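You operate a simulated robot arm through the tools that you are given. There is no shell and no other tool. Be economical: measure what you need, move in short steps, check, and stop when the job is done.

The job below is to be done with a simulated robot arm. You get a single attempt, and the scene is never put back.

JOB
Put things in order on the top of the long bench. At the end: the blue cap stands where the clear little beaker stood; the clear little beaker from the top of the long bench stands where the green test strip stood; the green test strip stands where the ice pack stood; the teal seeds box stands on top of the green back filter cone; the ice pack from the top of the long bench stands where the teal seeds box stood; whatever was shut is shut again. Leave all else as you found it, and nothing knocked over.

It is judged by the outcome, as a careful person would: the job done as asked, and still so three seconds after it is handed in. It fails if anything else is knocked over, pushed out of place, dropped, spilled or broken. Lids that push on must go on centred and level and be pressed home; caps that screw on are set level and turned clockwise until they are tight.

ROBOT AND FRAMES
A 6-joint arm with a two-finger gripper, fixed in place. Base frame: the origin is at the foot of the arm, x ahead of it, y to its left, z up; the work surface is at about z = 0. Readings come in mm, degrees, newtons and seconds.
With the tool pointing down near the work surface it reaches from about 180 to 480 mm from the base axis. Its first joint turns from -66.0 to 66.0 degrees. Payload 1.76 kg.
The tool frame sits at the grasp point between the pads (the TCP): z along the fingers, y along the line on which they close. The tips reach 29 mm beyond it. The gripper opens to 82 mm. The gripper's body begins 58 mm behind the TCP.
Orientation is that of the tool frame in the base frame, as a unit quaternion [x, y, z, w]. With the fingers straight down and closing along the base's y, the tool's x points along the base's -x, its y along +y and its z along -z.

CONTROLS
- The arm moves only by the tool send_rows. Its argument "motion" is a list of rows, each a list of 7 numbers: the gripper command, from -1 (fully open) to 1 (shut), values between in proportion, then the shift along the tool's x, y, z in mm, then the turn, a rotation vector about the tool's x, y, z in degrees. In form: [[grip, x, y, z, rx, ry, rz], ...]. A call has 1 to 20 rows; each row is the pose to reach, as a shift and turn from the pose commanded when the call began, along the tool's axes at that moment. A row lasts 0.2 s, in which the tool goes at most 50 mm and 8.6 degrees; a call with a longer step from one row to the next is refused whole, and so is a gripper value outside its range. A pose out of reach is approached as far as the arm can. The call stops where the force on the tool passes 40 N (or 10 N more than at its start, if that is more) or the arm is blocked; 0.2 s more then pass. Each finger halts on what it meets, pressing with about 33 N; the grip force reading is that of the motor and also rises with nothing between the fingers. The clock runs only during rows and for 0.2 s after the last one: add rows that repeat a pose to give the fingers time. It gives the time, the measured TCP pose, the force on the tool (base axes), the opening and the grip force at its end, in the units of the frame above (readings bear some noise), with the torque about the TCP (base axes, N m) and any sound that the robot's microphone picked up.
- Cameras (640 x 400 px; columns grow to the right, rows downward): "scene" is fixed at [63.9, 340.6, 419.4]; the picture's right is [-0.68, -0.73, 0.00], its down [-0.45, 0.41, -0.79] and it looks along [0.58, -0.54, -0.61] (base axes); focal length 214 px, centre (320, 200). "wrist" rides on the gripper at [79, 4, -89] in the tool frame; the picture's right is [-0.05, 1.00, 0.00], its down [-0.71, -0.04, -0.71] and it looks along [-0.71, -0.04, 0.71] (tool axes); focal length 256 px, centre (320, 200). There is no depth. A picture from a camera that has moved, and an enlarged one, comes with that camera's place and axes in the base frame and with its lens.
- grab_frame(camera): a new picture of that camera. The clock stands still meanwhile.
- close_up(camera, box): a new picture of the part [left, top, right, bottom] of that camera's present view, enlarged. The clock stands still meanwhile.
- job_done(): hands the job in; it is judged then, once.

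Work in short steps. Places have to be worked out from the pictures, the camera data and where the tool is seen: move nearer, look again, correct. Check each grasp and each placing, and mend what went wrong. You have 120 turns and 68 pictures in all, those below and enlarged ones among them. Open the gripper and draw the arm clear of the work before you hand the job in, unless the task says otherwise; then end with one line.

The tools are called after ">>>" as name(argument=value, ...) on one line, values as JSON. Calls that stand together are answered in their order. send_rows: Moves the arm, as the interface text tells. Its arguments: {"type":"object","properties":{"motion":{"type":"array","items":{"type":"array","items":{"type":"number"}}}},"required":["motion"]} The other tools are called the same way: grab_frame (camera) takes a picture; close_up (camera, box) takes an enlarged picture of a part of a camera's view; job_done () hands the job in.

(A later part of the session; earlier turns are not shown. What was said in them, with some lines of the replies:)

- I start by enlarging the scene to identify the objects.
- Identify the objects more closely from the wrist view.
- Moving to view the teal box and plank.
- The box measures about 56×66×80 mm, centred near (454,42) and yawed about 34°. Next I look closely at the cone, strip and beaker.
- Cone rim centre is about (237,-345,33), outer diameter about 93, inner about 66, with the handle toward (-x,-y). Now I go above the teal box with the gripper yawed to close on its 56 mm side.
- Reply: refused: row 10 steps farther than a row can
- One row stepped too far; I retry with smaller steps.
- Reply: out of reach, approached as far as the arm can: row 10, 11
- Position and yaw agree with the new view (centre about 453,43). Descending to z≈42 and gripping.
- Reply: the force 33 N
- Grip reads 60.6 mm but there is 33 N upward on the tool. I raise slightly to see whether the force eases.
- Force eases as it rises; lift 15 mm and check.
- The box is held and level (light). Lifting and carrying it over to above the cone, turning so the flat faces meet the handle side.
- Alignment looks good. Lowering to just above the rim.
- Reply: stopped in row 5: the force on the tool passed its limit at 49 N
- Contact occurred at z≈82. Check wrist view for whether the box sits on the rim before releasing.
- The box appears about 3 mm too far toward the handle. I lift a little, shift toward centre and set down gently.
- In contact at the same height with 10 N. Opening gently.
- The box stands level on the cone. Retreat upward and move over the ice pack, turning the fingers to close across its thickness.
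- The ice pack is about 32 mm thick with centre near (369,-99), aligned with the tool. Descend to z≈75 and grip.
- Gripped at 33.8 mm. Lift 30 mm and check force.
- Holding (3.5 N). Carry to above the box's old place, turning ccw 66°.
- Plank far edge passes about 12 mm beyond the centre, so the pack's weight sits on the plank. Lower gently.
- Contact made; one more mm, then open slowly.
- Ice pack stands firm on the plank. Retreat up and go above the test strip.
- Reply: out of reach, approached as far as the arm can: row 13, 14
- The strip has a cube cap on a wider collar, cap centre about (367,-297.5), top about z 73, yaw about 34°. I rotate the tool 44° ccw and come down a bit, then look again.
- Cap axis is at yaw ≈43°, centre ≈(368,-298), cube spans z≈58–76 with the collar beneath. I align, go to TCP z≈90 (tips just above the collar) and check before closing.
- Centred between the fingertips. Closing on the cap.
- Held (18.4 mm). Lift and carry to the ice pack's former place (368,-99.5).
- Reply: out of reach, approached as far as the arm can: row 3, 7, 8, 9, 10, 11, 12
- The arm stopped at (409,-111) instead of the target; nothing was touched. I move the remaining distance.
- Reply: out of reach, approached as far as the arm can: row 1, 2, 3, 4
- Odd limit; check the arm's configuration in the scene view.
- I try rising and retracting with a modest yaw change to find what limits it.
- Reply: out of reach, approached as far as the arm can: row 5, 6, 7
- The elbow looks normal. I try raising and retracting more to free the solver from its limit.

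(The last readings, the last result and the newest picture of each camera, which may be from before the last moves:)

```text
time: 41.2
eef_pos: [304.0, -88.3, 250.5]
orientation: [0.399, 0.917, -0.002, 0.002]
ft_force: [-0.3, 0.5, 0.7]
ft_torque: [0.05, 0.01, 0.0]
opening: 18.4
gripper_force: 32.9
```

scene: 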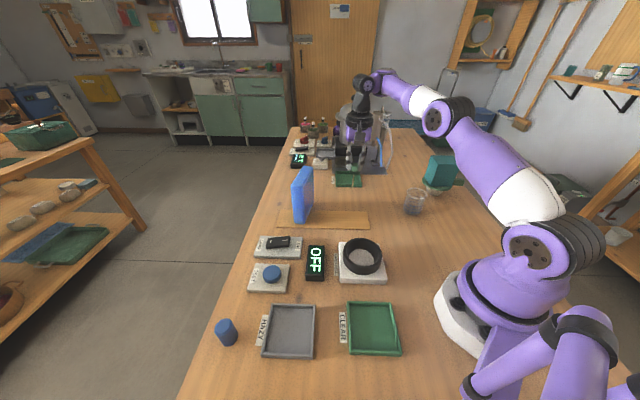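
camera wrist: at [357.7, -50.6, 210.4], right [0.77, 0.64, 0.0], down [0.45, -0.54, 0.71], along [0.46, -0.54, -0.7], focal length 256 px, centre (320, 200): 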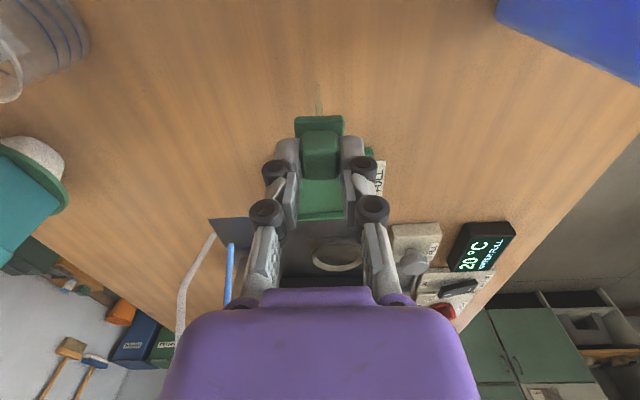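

Now it moves freely. Approach the target again from here.

>>> send_rows(motion=[[0.8, -10, 8, 15, 0, 0, 0], [0.8, -20, 16, 35, 0, 0, 0], [0.8, -30, 24, 55, 0, 0, 0], [0.8, -40, 32, 75, 0, 0, 0], [0.8, -51.6, 38.9, 95, 0, 0, 0], [0.8, -51.6, 38.9, 115, 0, 0, 0], [0.8, -51.6, 38.9, 130, 0, 0, 0], [0.8, -51.6, 38.9, 130, 0, 0, 0]])

```text
time: 43.0
eef_pos: [402.1, -110.4, 135.7]
orientation: [0.399, 0.917, -0.003, 0.002]
ft_force: [-0.3, 0.1, 0.0]
ft_torque: [0.02, -0.01, -0.01]
opening: 18.2
gripper_force: 33.5
out of reach, approached as far as the arm can: row 2, 3, 4, 5, 6, 7, 8
```

The limit seems to depend on yaw. I go back to the free pose and turn to the yaw at which the ice pack was handled here.

>>> send_rows(motion=[[0.8, 0, 0, -25, 0, 0, 0], [0.8, 0, 0, -50, 0, 0, 0], [0.8, 15, -10, -75, 0, 0, 0], [0.8, 30, -21, -95, 0, 0, 0], [0.8, 50, -35, -115, 0, 0, 0], [0.8, 50, -35, -115, 0, 0, 8.4], [0.8, 50, -35, -115, 0, 0, 16.8], [0.8, 50, -35, -115, 0, 0, 25.2], [0.8, 50, -35, -115, 0, 0, 33.6], [0.8, 50, -35, -115, 0, 0, 42], [0.8, 50, -35, -115, 0, 0, 50.4], [0.8, 50, -35, -115, 0, 0, 58.8], [0.8, 50, -35, -115, 0, 0, 67.2], [0.8, 50, -35, -115, 0, 0, 75.6], [0.8, 50, -35, -115, 0, 0, 75.6]])

```text
time: 46.2
eef_pos: [342.3, -96.1, 251.5]
orientation: [0.877, 0.48, 0.001, 0.003]
ft_force: [-0.3, 0.3, 0.1]
ft_torque: [0.01, 0.05, 0.01]
opening: 19.6
gripper_force: 33.2
```

Reached. Now descend toward the place in this yaw.

>>> send_rows(motion=[[0.8, 4, 8, 30, 0, 0, 0], [0.8, 8, 16, 60, 0, 0, 0], [0.8, 10.8, 23.2, 90, 0, 0, 0], [0.8, 10.8, 23.2, 120, 0, 0, 0], [0.8, 10.8, 23.2, 146, 0, 0, 0], [0.8, 10.8, 23.2, 146, 0, 0, 0]])

>>> grab_frame(camera="wrist")

>>> close_up(camera="scene", box=[330, 140, 410, 210])

```text
time: 47.6
eef_pos: [378.3, -186.3, 128.0]
orientation: [0.875, 0.484, 0.001, 0.001]
ft_force: [-0.6, -0.7, -0.7]
ft_torque: [0.03, 0.01, 0.01]
opening: 19.4
gripper_force: 32.6
out of reach, approached as far as the arm can: row 1, 2, 3, 4, 5, 6
```

```text
26 pictures are left
camera wrist: at [422.8, -122.2, 218.6], right [0.82, -0.58, 0.0], down [-0.41, -0.58, 0.71], along [-0.4, -0.58, -0.71], focal length 256 px, centre (320, 200)
```

wrist: 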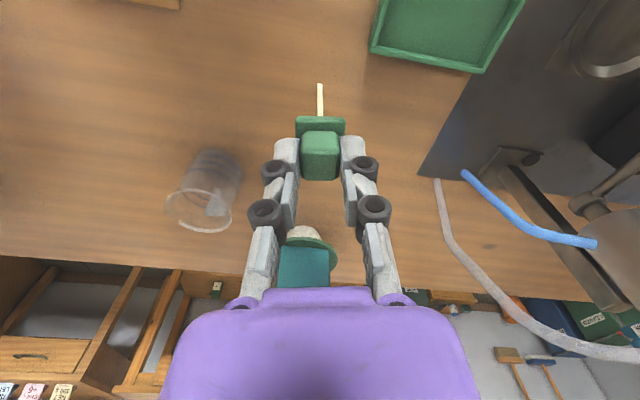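

```text
5.71 times, centred on (370, 175) of scene
camera zoom: at [63.9, 340.5, 419.4], right [-0.68, -0.73, 0.0], down [-0.45, 0.41, -0.79], along [0.58, -0.54, -0.61], focal length 1226 px, centre (34, 343)
```

zoom: 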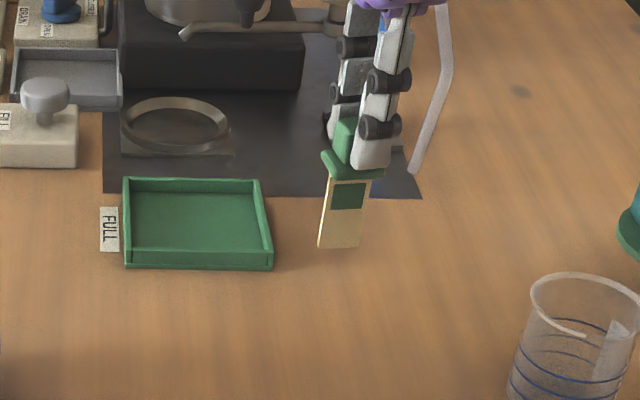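

I send a few null rows to see whether the arm is still settling.

>>> send_rows(motion=[[0.8, 0, 0, 0, 0, 0, 0], [0.8, 0, 0, 0, 0, 0, 0], [0.8, 0, 0, 0, 0, 0, 0]])

```text
time: 48.4
eef_pos: [377.5, -186.9, 129.0]
orientation: [0.875, 0.484, 0.001, 0.001]
ft_force: [-0.3, 0.6, -0.7]
ft_torque: [0.0, -0.01, -0.01]
opening: 19.5
gripper_force: 33.1
```

Commanded equals measured now. Test a small move in +y.

>>> send_rows(motion=[[0.8, 8.4, -5.4, 0, 0, 0, 0], [0.8, 16.8, -10.8, 0, 0, 0, 0], [0.8, 16.8, -10.8, 0, 0, 0, 0]])

```text
time: 49.2
eef_pos: [376.0, -184.5, 133.7]
orientation: [0.875, 0.485, 0.001, 0.002]
ft_force: [0.4, 0.6, 0.5]
ft_torque: [0.0, 0.0, 0.02]
opening: 19.7
gripper_force: 33.3
out of reach, approached as far as the arm can: row 1, 2
```

The boundary fits an elbow-fold limit (shoulder–wrist distance constant), so the elbow passed through straight at the strip. I stretch upward beyond reach at a clear spot and then fold inward to bring it back.

>>> send_rows(motion=[[0.8, 0, 0, -40, 0, 0, 0], [0.8, 0, 0, -80, 0, 0, 0], [0.8, 0, 0, -120, 0, 0, 0], [0.8, 0, 0, -160, 0, 0, 0], [0.8, 0, 0, -200, 0, 0, 0], [0.8, 0, 0, -230, 0, 0, 0], [0.8, 0, 0, -230, 0, 0, 0], [0.8, -5, -40, -210, 0, 0, 0], [0.8, -9, -80, -190, 0, 0, 0], [0.8, -14, -120, -170, 0, 0, 0], [0.8, -18.5, -161.5, -150, 0, 0, 0], [0.8, -18.5, -161.5, -130, 0, 0, 0], [0.8, -18.5, -161.5, -130, 0, 0, 0]])

```text
time: 52.0
eef_pos: [232.5, -95.0, 257.9]
orientation: [0.877, 0.481, -0.001, 0.003]
ft_force: [0.7, 0.3, 0.2]
ft_torque: [-0.02, 0.03, -0.01]
opening: 19.5
gripper_force: 33.0
out of reach, approached as far as the arm can: row 4, 5, 6, 7, 8
```

Folded back fine — elbow is restored. Now go to the ice pack's old spot.

>>> send_rows(motion=[[0.8, 14, 23, 20, 0, 0, 0], [0.8, 28, 46, 45, 0, 0, 0], [0.8, 42, 70, 70, 0, 0, 0], [0.8, 56, 93, 95, 0, 0, 0], [0.8, 69.1, 116.3, 120, 0, 0, 0], [0.8, 69.1, 116.3, 148, 0, 0, 0], [0.8, 69.1, 116.3, 148, 0, 0, 0]])

>>> close_up(camera="scene", box=[310, 130, 410, 220])

>>> close_up(camera="wrist", box=[220, 60, 420, 260])

```text
time: 53.6
eef_pos: [367.7, -99.2, 109.6]
orientation: [0.877, 0.481, 0.001, 0.003]
ft_force: [-0.4, 0.5, -0.8]
ft_torque: [0.03, 0.04, -0.01]
opening: 19.6
gripper_force: 33.0
```

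```text
4.44 times, centred on (360, 175) of scene
camera zoom: at [63.9, 340.6, 419.4], right [-0.68, -0.73, 0.0], down [-0.45, 0.41, -0.79], along [0.58, -0.54, -0.61], focal length 953 px, centre (142, 311)
```

zoom: 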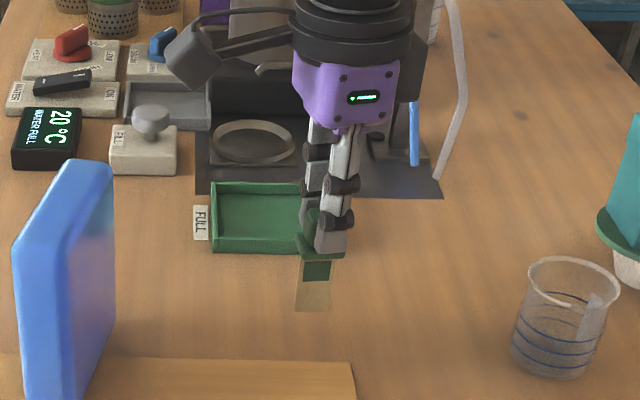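

```text
2.00 times, centred on (320, 160) of wrist
camera zoom: at [413.4, -34.4, 200.2], right [0.81, -0.58, 0.01], down [-0.41, -0.57, 0.71], along [-0.41, -0.58, -0.71], focal length 512 px, centre (320, 280)
```

zoom: 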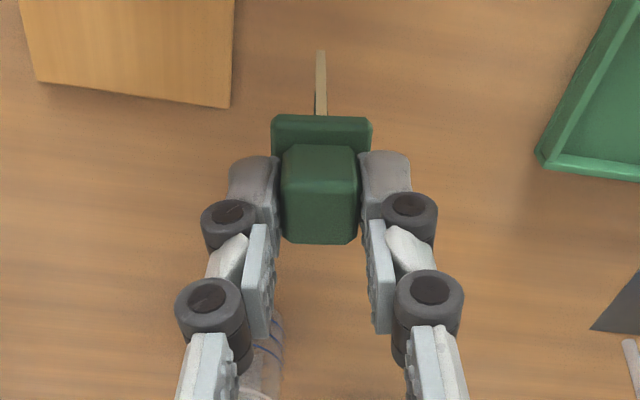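

Strip hangs straight. Lower to just touching.

>>> send_rows(motion=[[0.8, 0, 0, 8, 0, 0, 0], [0.8, 0, 0, 15, 0, 0, 0], [0.8, 0, 0, 19, 0, 0, 0], [0.8, 0, 0, 20, 0, 0, 0], [0.8, 0, 0, 20, 0, 0, 0]])

```text
time: 54.8
eef_pos: [368.0, -98.8, 89.7]
orientation: [0.877, 0.481, -0.001, 0.004]
ft_force: [0.5, 0.2, 0.8]
ft_torque: [-0.02, 0.03, 0.0]
opening: 19.5
gripper_force: 32.7
```

>>> send_rows(motion=[[0.8, 0, 0, 0.5, 0, 0, 0], [0.8, 0, 0, 1, 0, 0, 0], [0.8, 0, 0, 1, 0, 0, 0]])

```text
time: 55.6
eef_pos: [366.7, -99.3, 89.4]
orientation: [0.877, 0.481, 0.0, 0.003]
ft_force: [0.4, 0.2, -0.3]
ft_torque: [-0.01, 0.04, 0.0]
opening: 19.6
gripper_force: 32.7
```

No contact yet; continue by 1 mm steps.

>>> send_rows(motion=[[0.8, 0, 0, 0.5, 0, 0, 0], [0.8, 0, 0, 1, 0, 0, 0], [0.8, 0, 0, 1, 0, 0, 0]])

```text
time: 56.4
eef_pos: [366.9, -98.8, 88.8]
orientation: [0.876, 0.482, -0.001, 0.002]
ft_force: [-0.1, -0.4, -0.4]
ft_torque: [0.01, -0.01, 0.02]
opening: 19.5
gripper_force: 32.6
```

>>> send_rows(motion=[[0.8, 0, 0, 0.7, 0, 0, 0], [0.8, 0, 0, 1.3, 0, 0, 0], [0.8, 0, 0, 1.3, 0, 0, 0]])

>>> close_up(camera="scene", box=[350, 165, 410, 215])

```text
time: 57.2
eef_pos: [368.4, -99.9, 87.0]
orientation: [0.877, 0.481, 0.002, 0.003]
ft_force: [-0.4, 1.0, 17.4]
ft_torque: [0.11, 0.11, 0.01]
opening: 19.5
gripper_force: 33.4
```

```text
8.00 times, centred on (380, 190) of scene
camera zoom: at [63.8, 340.6, 419.4], right [-0.68, -0.73, 0.0], down [-0.45, 0.41, -0.79], along [0.58, -0.54, -0.61], focal length 1716 px, centre (-160, 280)
```

zoom: 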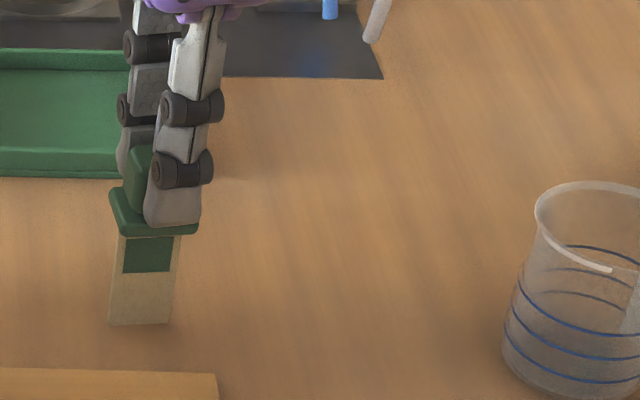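

Firm contact. Ease 0.5 mm and open gradually.

>>> send_rows(motion=[[0.8, 0, 0, -0.5, 0, 0, 0], [0.48, 0, 0, -0.5, 0, 0, 0], [0.4, 0, 0, -0.5, 0, 0, 0], [0.2, 0, 0, -0.5, 0, 0, 0], [-0.2, 0, 0, -0.5, 0, 0, 0], [-0.2, 0, 0, -0.5, 0, 0, 0]])

>>> close_up(camera="scene", box=[340, 155, 420, 220])

```text
time: 58.6
eef_pos: [368.0, -100.1, 88.4]
orientation: [0.877, 0.481, -0.001, 0.003]
ft_force: [-0.3, 0.0, 0.1]
ft_torque: [0.02, -0.03, -0.02]
opening: 49.3
gripper_force: 0.1
```

```text
6.15 times, centred on (380, 188) of scene
camera zoom: at [63.9, 340.6, 419.4], right [-0.68, -0.73, 0.0], down [-0.45, 0.41, -0.79], along [0.58, -0.54, -0.61], focal length 1320 px, centre (-49, 277)
```

zoom: 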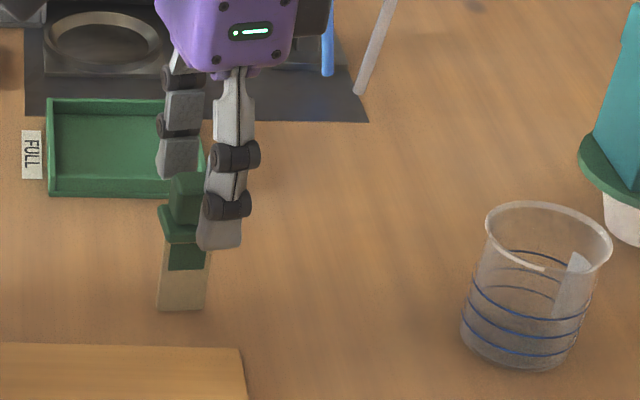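

The strip stands upright. Retreat up and move above the beaker, turning to yaw 60°.

>>> send_rows(motion=[[-0.4, 0, 0, -20, 0, 0, 0], [-0.6, 0, 0, -60, 0, 0, 0], [-0.8, 0, 0, -95, 0, 0, 0], [-1, -13, -5, -95, 0, 0, -8], [-1, -26, -10, -95, 0, 0, -16], [-1, -39, -14, -95, 0, 0, -24], [-1, -52, -19, -95, 0, 0, -32], [-1, -65, -24, -95, 0, 0, -40], [-1, -78, -29, -95, 0, 0, -48], [-1, -91, -33, -95, 0, 0, -56], [-1, -104, -38, -95, 0, 0, -64], [-1, -117, -43, -95, 0, 0, -72], [-1, -130, -48, -95, 0, 0, -80], [-1, -143, -52, -85, 0, 0, -88], [-1, -150, -54.7, -75, 0, 0, -93], [-1, -150, -54.7, -75, 0, 0, -93]])

>>> grab_frame(camera="wrist")

```text
time: 62.0
eef_pos: [241.6, -194.5, 162.4]
orientation: [0.255, 0.967, -0.003, 0.002]
ft_force: [0.9, -0.8, 0.4]
ft_torque: [-0.01, -0.03, 0.02]
opening: 82.1
gripper_force: 0.0
```

```text
20 pictures are left
camera wrist: at [173.2, -153.1, 252.7], right [0.54, 0.84, 0.0], down [0.59, -0.38, 0.71], along [0.6, -0.38, -0.7], focal length 256 px, centre (320, 200)
```

wrist: 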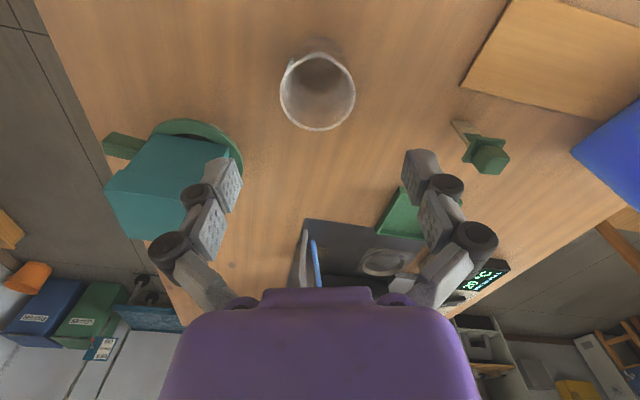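

Beaker centre ≈(240,-197), spout away from the fingers. Descend and grip at z≈36.

>>> send_rows(motion=[[-1, 0.2, -3, 40, 0, 0, 0], [-1, 0.2, -3, 80, 0, 0, 0], [-1, 0.2, -3, 110, 0, 0, 0], [-1, 0.2, -3, 126, 0, 0, 0], [-1, 0.2, -3, 126, 0, 0, 0], [0, 0.2, -3, 126, 0, 0, 0], [0.3, 0.2, -3, 126, 0, 0, 0], [0.3, 0.2, -3, 126, 0, 0, 0]])

>>> grab_frame(camera="wrist")

```text
time: 63.8
eef_pos: [240.5, -199.2, 37.1]
orientation: [0.255, 0.967, -0.002, 0.002]
ft_force: [0.1, -1.1, 3.4]
ft_torque: [0.03, -0.06, 0.02]
opening: 51.0
gripper_force: 33.2
```

```text
19 pictures are left
camera wrist: at [172.5, -156.5, 126.6], right [0.54, 0.84, 0.0], down [0.59, -0.38, 0.71], along [0.6, -0.38, -0.7], focal length 256 px, centre (320, 200)
```

wrist: 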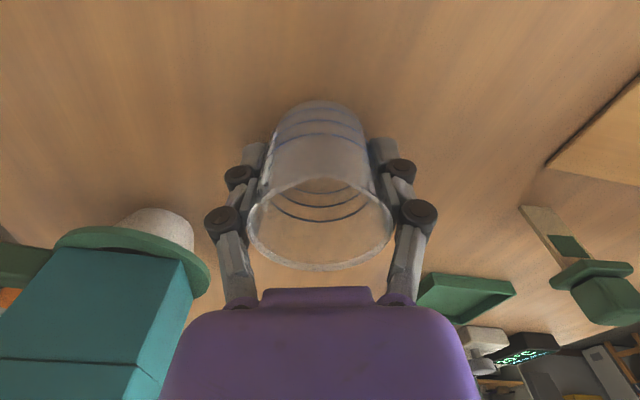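

Gripped at 51 mm. Carry low (z≈65) out to the strip's former place.

>>> send_rows(motion=[[0.3, 0, 0, -8, 0, 0, 0], [0.3, 0, 0, -28, 0, 0, 0], [0.3, -27, -4, -28, 0, 0, 0], [0.3, -54, -8, -28, 0, 0, 0], [0.3, -81, -12, -28, 0, 0, 0], [0.3, -108, -16, -28, 0, 0, 0], [0.3, -135, -20, -25, 0, 0, 0], [0.3, -160.6, -23.1, -20, 0, 0, 0], [0.3, -160.6, -23.1, -15, 0, 0, 0]])

>>> grab_frame(camera="wrist")

```text
time: 65.8
eef_pos: [367.1, -297.6, 52.8]
orientation: [0.255, 0.967, -0.002, 0.0]
ft_force: [0.0, 0.7, -0.4]
ft_torque: [-0.01, 0.01, 0.03]
opening: 50.9
gripper_force: 33.2
```

```text
18 pictures are left
camera wrist: at [299.5, -255.8, 142.4], right [0.54, 0.84, 0.0], down [0.59, -0.38, 0.71], along [0.6, -0.38, -0.71], focal length 256 px, centre (320, 200)
```

wrist: 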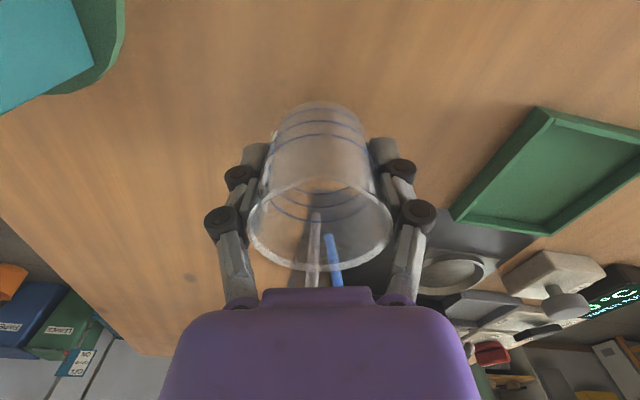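

In place above the spot; lower gently.

>>> send_rows(motion=[[0.3, 0, 0, 6, 0, 0, 0], [0.3, 0, 0, 11, 0, 0, 0], [0.3, 0, 0, 14, 0, 0, 0], [0.3, 0, 0, 15.5, 0, 0, 0], [0.3, 0, 0, 15.5, 0, 0, 0]])

```text
time: 67.0
eef_pos: [367.6, -299.9, 37.9]
orientation: [0.254, 0.967, -0.002, 0.002]
ft_force: [0.3, -0.9, 1.0]
ft_torque: [0.0, 0.03, 0.01]
opening: 50.9
gripper_force: 33.0
```

>>> send_rows(motion=[[0.3, 0, 0, 0.8, 0, 0, 0], [0.3, 0, 0, 1.5, 0, 0, 0], [0.3, 0, 0, 1.5, 0, 0, 0]])

```text
time: 67.8
eef_pos: [368.3, -298.9, 36.0]
orientation: [0.254, 0.967, -0.003, 0.001]
ft_force: [-2.0, 3.4, 10.6]
ft_torque: [0.22, 0.02, 0.0]
opening: 51.1
gripper_force: 32.5
```

Contact. Open slowly and rise to z≈100, then draw inward.

>>> send_rows(motion=[[0.3, 0, 0, -0.4, 0, 0, 0], [-0.3, 0, 0, -0.4, 0, 0, 0], [-0.6, 0, 0, -0.4, 0, 0, 0], [-0.9, 0, 0, -0.4, 0, 0, 0], [-0.9, 0, 0, -15, 0, 0, 0], [-0.9, 0, 0, -40, 0, 0, 0], [-0.9, 0, 0, -64, 0, 0, 0], [-0.9, 30, 0, -70, 0, 0, 0], [-0.9, 65, 0, -85, 0, 0, 0], [-0.9, 100, 0, -115, 0, 0, 0], [-0.9, 100, 0, -115, 0, 0, 0]])

>>> grab_frame(camera="scene")

```text
time: 70.2
eef_pos: [281.5, -248.9, 150.9]
orientation: [0.256, 0.967, -0.002, 0.002]
ft_force: [-0.1, 0.5, -0.7]
ft_torque: [-0.03, 0.0, 0.02]
opening: 78.0
gripper_force: 0.1
```

```text
17 pictures are left
```

scene: 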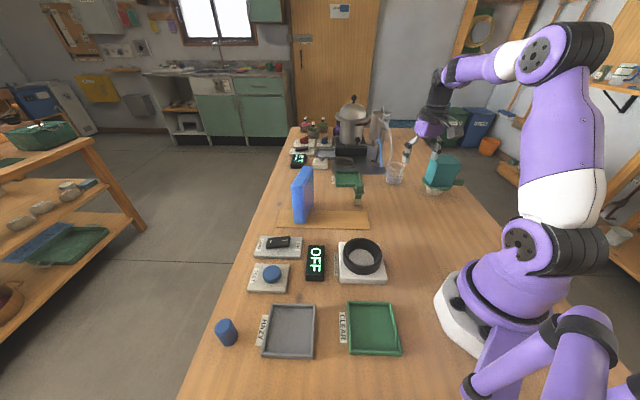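

All well so far. Travel to view the blue cap.

>>> send_rows(motion=[[-1, 0, 0, -40, 0, 0, 0], [-1, 22, 35, -60, 0, 0, -2], [-1, 45, 70, -60, 0, 0, -4], [-1, 67, 104, -60, 0, 0, -6], [-1, 89, 139, -60, 0, 0, -8], [-1, 112, 174, -60, 0, 0, -10], [-1, 134, 209, -60, 0, 0, -12], [-1, 156, 244, -60, 0, 0, -15], [-1, 179, 279, -60, 0, 0, -17], [-1, 201, 314, -60, 0, 0, -19], [-1, 224, 348, -60, 0, 0, -21], [-1, 246, 383, -60, 0, 0, -23], [-1, 268, 418, -60, 0, 0, -26], [-1, 291, 453, -40, 0, 0, -28], [-1, 313, 487.8, -15, 0, 0, -30], [-1, 313, 487.8, -5, 0, 0, -30]])

>>> grab_frame(camera="wrist")

```text
time: 73.6
eef_pos: [249.4, 332.0, 152.4]
orientation: [-0.005, 1.0, -0.003, 0.001]
ft_force: [0.3, 1.0, -0.4]
ft_torque: [-0.02, 0.01, -0.02]
opening: 81.7
gripper_force: 0.0
```

```text
16 pictures are left
camera wrist: at [168.8, 334.7, 241.7], right [0.04, 1.0, 0.0], down [0.7, -0.03, 0.71], along [0.71, -0.04, -0.71], focal length 256 px, centre (320, 200)
```

wrist: 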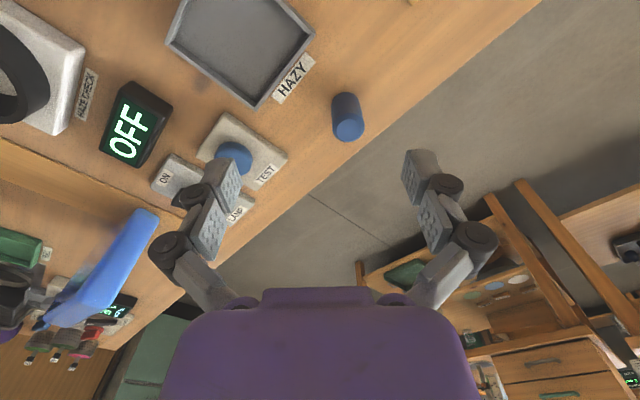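

>>> close_up(camera="wrist", box=[300, 75, 400, 155])

```text
5.00 times, centred on (350, 115) of wrist
camera zoom: at [168.8, 334.7, 241.7], right [0.04, 1.0, 0.0], down [0.7, -0.03, 0.71], along [0.71, -0.04, -0.71], focal length 1280 px, centre (170, 625)
```

zoom: 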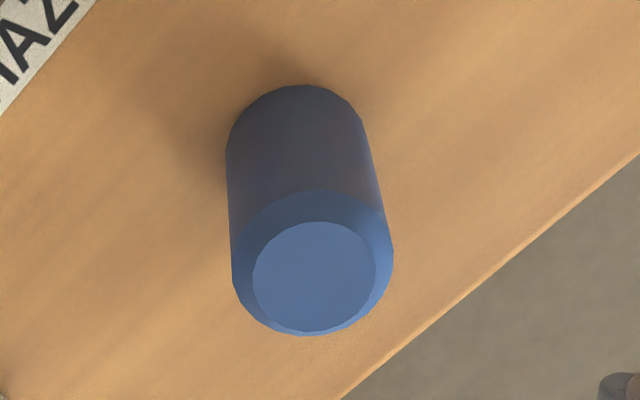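

Cap is a Ø28×43 cylinder at about (281,352). Descend and grip.

>>> send_rows(motion=[[-0.5, -16, 10, 20, 0, 0, 0], [-0.5, -31.6, 20.3, 40, 0, 0, 0], [-0.5, -31.6, 20.3, 75, 0, 0, 0], [-0.5, -31.6, 20.3, 105, 0, 0, 0], [-0.5, -31.6, 20.3, 118, 0, 0, 0], [-0.5, -31.6, 20.3, 118, 0, 0, 0]])

>>> grab_frame(camera="wrist")

```text
time: 75.0
eef_pos: [280.5, 349.9, 33.2]
orientation: [-0.003, 1.0, -0.003, 0.001]
ft_force: [1.0, 0.4, -0.1]
ft_torque: [0.02, -0.02, 0.03]
opening: 61.1
gripper_force: 0.0
```

```text
14 pictures are left
camera wrist: at [200.5, 353.6, 123.7], right [0.05, 1.0, 0.0], down [0.7, -0.03, 0.71], along [0.71, -0.04, -0.71], focal length 256 px, centre (320, 200)
```

wrist: 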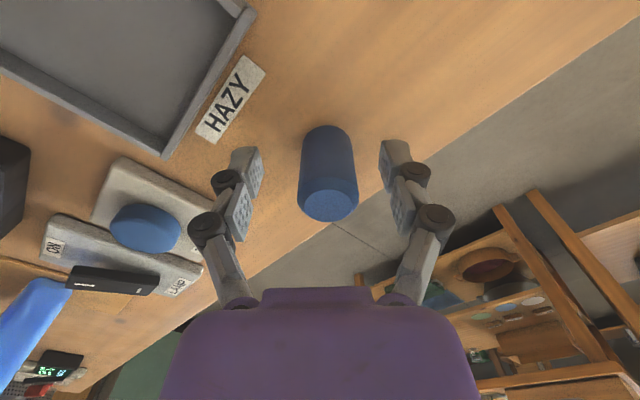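

Centred; shift 2 mm and close.

>>> send_rows(motion=[[-0.5, 0, 2, 0, 0, 0, 0], [0, 0, 2, 0, 0, 0, 0], [0.3, 0, 2, 0, 0, 0, 0], [0.7, 0, 2, 0, 0, 0, 0], [0.7, 0, 2, 0, 0, 0, 0], [0.7, 0, 2, -3, 0, 0, 0], [0.7, 0, 2, -20, 0, 0, 0], [0.7, 0, 2, -20, 0, 0, 0]])

>>> grab_frame(camera="wrist")

```text
time: 76.8
eef_pos: [280.7, 351.0, 54.6]
orientation: [-0.005, 1.0, -0.002, 0.003]
ft_force: [-0.2, -0.7, 0.3]
ft_torque: [-0.02, 0.04, 0.01]
opening: 25.8
gripper_force: 32.9
```

```text
13 pictures are left
camera wrist: at [200.5, 355.3, 144.4], right [0.05, 1.0, 0.0], down [0.7, -0.03, 0.71], along [0.71, -0.04, -0.7], focal length 256 px, centre (320, 200)
```

wrist: 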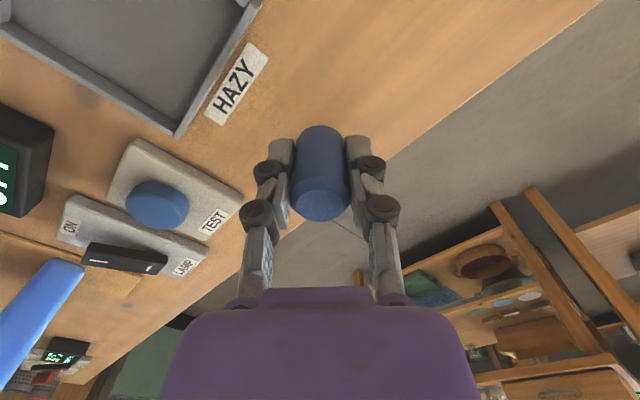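

Cap held. Carry it to the beaker's former place (240.3,-197.8).

>>> send_rows(motion=[[0.7, 0, 0, -30, 0, 0, 0], [0.7, 2, -20, -60, 0, 0, 0], [0.7, 5, -60, -85, 0, 0, 0], [0.7, 9, -103, -90, 0, 0, 0], [0.7, 12, -146, -90, 0, 0, 0], [0.7, 16, -190, -90, 0, 0, 0], [0.7, 19, -233, -90, 0, 0, 0], [0.7, 23, -276, -90, 0, 0, 0], [0.7, 27, -320, -90, 0, 0, 0], [0.7, 30, -363, -90, 0, 0, 0], [0.7, 34, -406, -90, 0, 0, 0], [0.7, 38, -450, -90, 0, 0, 0], [0.7, 42, -493, -80, 0, 0, 0], [0.7, 45.9, -535, -65, 0, 0, 0], [0.7, 45.9, -548.4, -40, 0, 0, 0], [0.7, 45.9, -548.4, -10, 0, 0, 0], [0.7, 45.9, -548.4, -10, 0, 0, 0]])

>>> grab_frame(camera="wrist")

```text
time: 80.4
eef_pos: [238.5, -197.7, 67.4]
orientation: [-0.004, 1.0, -0.003, 0.001]
ft_force: [-0.4, 0.3, -0.9]
ft_torque: [0.0, -0.03, -0.01]
opening: 26.2
gripper_force: 32.7
```

```text
12 pictures are left
camera wrist: at [158.4, -193.7, 156.9], right [0.05, 1.0, 0.0], down [0.7, -0.03, 0.71], along [0.71, -0.04, -0.71], focal length 256 px, centre (320, 200)
```

wrist: 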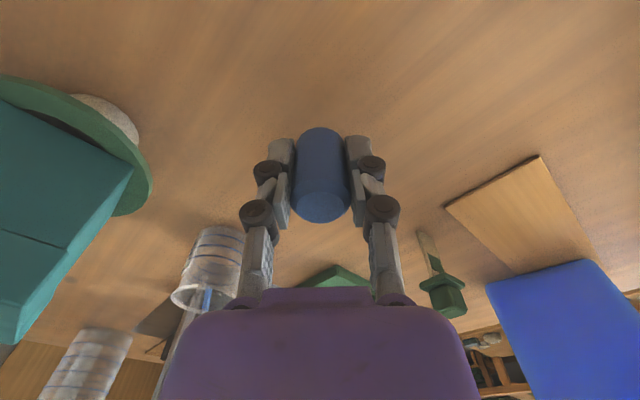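

Right place. Lower to near contact.

>>> send_rows(motion=[[0.7, -1.8, 0, 12, 0, 0, 0], [0.7, -1.8, 0, 24, 0, 0, 0], [0.7, -1.8, 0, 30, 0, 0, 0], [0.7, -1.8, 0, 32, 0, 0, 0], [0.7, -1.8, 0, 32, 0, 0, 0]])

```text
time: 81.6
eef_pos: [240.5, -197.8, 35.5]
orientation: [-0.004, 1.0, -0.002, 0.002]
ft_force: [0.4, -0.1, 0.5]
ft_torque: [0.02, 0.0, -0.01]
opening: 25.8
gripper_force: 33.2
```

>>> send_rows(motion=[[0.7, 0, 0, 0.8, 0, 0, 0], [0.7, 0, 0, 1.6, 0, 0, 0], [0.7, 0, 0, 1.6, 0, 0, 0]])

```text
time: 82.4
eef_pos: [239.2, -196.6, 34.1]
orientation: [-0.005, 1.0, -0.003, 0.001]
ft_force: [-1.6, 0.0, 7.8]
ft_torque: [0.11, 0.02, 0.05]
opening: 26.0
gripper_force: 32.7
```

Contact felt. Open gradually and retreat straight up.

>>> send_rows(motion=[[0.7, 0, 0, -0.3, 0, 0, 0], [0.3, 0, 0, -0.3, 0, 0, 0], [0.1, 0, 0, -0.3, 0, 0, 0], [-0.5, 0, 0, -0.3, 0, 0, 0], [-0.5, 0, 0, -0.3, 0, 0, 0], [-0.5, 0, 0, -20, 0, 0, 0], [-0.5, 0, 0, -60, 0, 0, 0], [-0.5, 0, 0, -105, 0, 0, 0], [-0.8, 0, 0, -150, 0, 0, 0], [-1, 20, 30, -190, 0, 0, 0], [-1, 40, 60, -220, 0, 0, 0], [-1, 40, 60, -240, 0, 0, 0], [-1, 40, 60, -240, 0, 0, 0]])

>>> grab_frame(camera="wrist")

>>> grab_frame(camera="scene")

>>> close_up(camera="scene", box=[270, 140, 480, 270])

```text
refused: row 10 steps farther than a row can; nothing moved
```

```text
11 pictures are left
camera wrist: at [160.8, -193.1, 123.8], right [0.05, 1.0, -0.01], down [0.7, -0.03, 0.71], along [0.71, -0.04, -0.7], focal length 256 px, centre (320, 200)
```

wrist: 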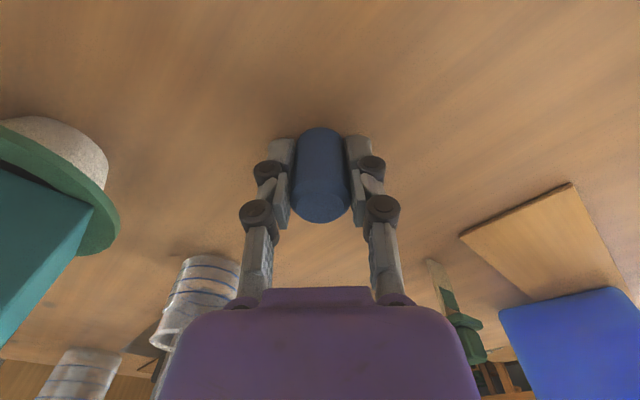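

```text
10 pictures are left
```

scene: 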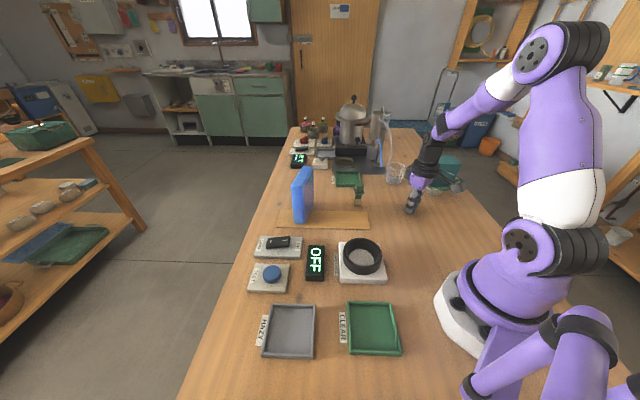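

```text
3.05 times, centred on (375, 205) of scene
camera zoom: at [63.9, 340.6, 419.4], right [-0.68, -0.73, 0.0], down [-0.45, 0.41, -0.79], along [0.58, -0.54, -0.61], focal length 654 px, centre (152, 185)
```

zoom: 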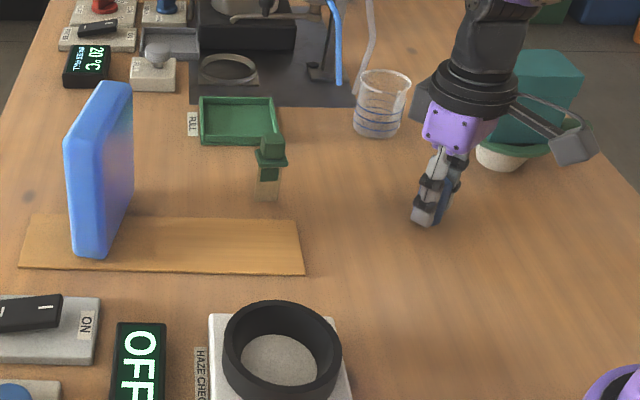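

A row was too long; nothing moved. Retry with smaller steps.

>>> send_rows(motion=[[0.7, 0, 0, -0.3, 0, 0, 0], [0.3, 0, 0, -0.3, 0, 0, 0], [0.1, 0, 0, -0.3, 0, 0, 0], [-0.5, 0, 0, -0.3, 0, 0, 0], [-0.5, 0, 0, -0.3, 0, 0, 0], [-0.5, 0, 0, -20, 0, 0, 0], [-0.5, 0, 0, -55, 0, 0, 0], [-0.5, 0, 0, -95, 0, 0, 0], [-0.8, 0, 0, -135, 0, 0, 0], [-1, 10, 20, -170, 0, 0, 0], [-1, 20, 45, -200, 0, 0, 0], [-1, 30, 70, -220, 0, 0, 0], [-1, 30, 70, -220, 0, 0, 0]])

>>> grab_frame(camera="scene")

>>> close_up(camera="scene", box=[270, 140, 480, 270])

>>> grab_frame(camera="wrist")

```text
time: 85.2
eef_pos: [209.4, -125.9, 252.7]
orientation: [-0.003, 1.0, -0.003, 0.001]
ft_force: [0.7, 0.9, 0.4]
ft_torque: [-0.01, 0.02, 0.03]
opening: 82.1
gripper_force: 0.1
```

```text
8 pictures are left
```

scene: 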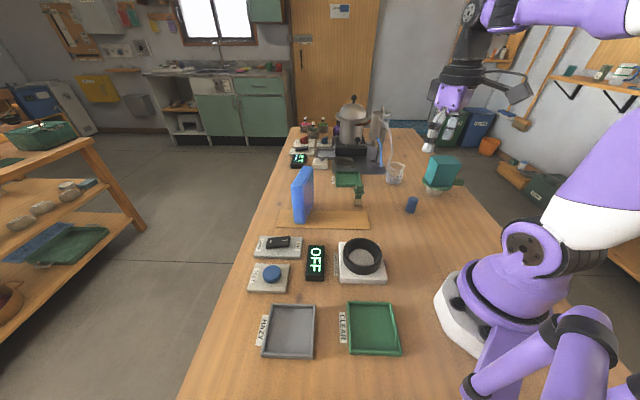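

```text
3.05 times, centred on (375, 205) of scene
camera zoom: at [63.9, 340.6, 419.4], right [-0.68, -0.73, 0.0], down [-0.45, 0.41, -0.79], along [0.58, -0.54, -0.61], focal length 654 px, centre (152, 185)
```

zoom: 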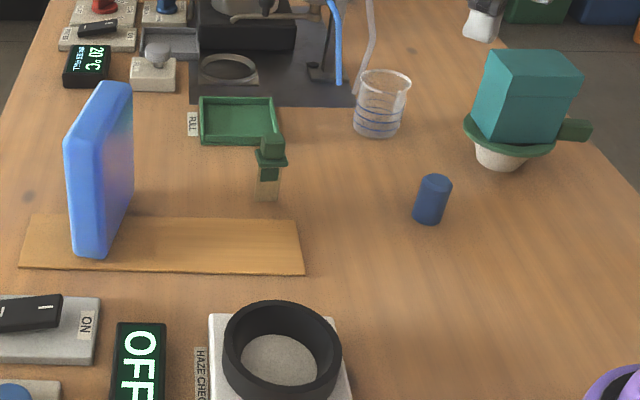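

```text
6 pictures are left
camera wrist: at [129.2, -122.9, 342.7], right [0.05, 1.0, 0.0], down [0.7, -0.03, 0.71], along [0.71, -0.04, -0.71], focal length 256 px, centre (320, 200)
```

wrist: 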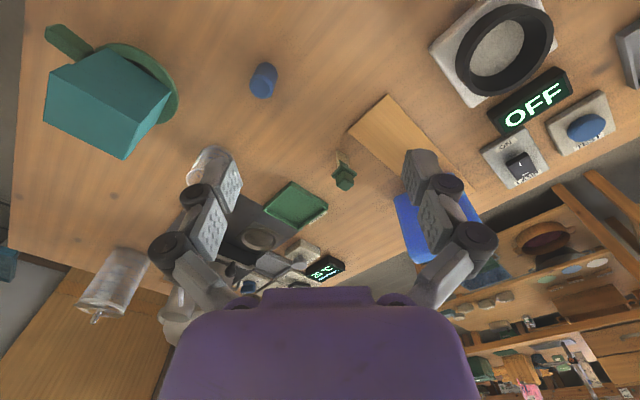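

All five items are standing in their new places, the gripper is open and the arm is clear, so I hand the job in.

>>> job_done()

```text
The job is handed in.
```

The job is handed in: in the last pictures all five items stand upright in their new places, the teal seeds box is still shut, and nothing else looks moved or knocked over. The ice pack stands about 5 mm off the box's exact centre, because I shifted it slightly to keep its weight on the thin board there.
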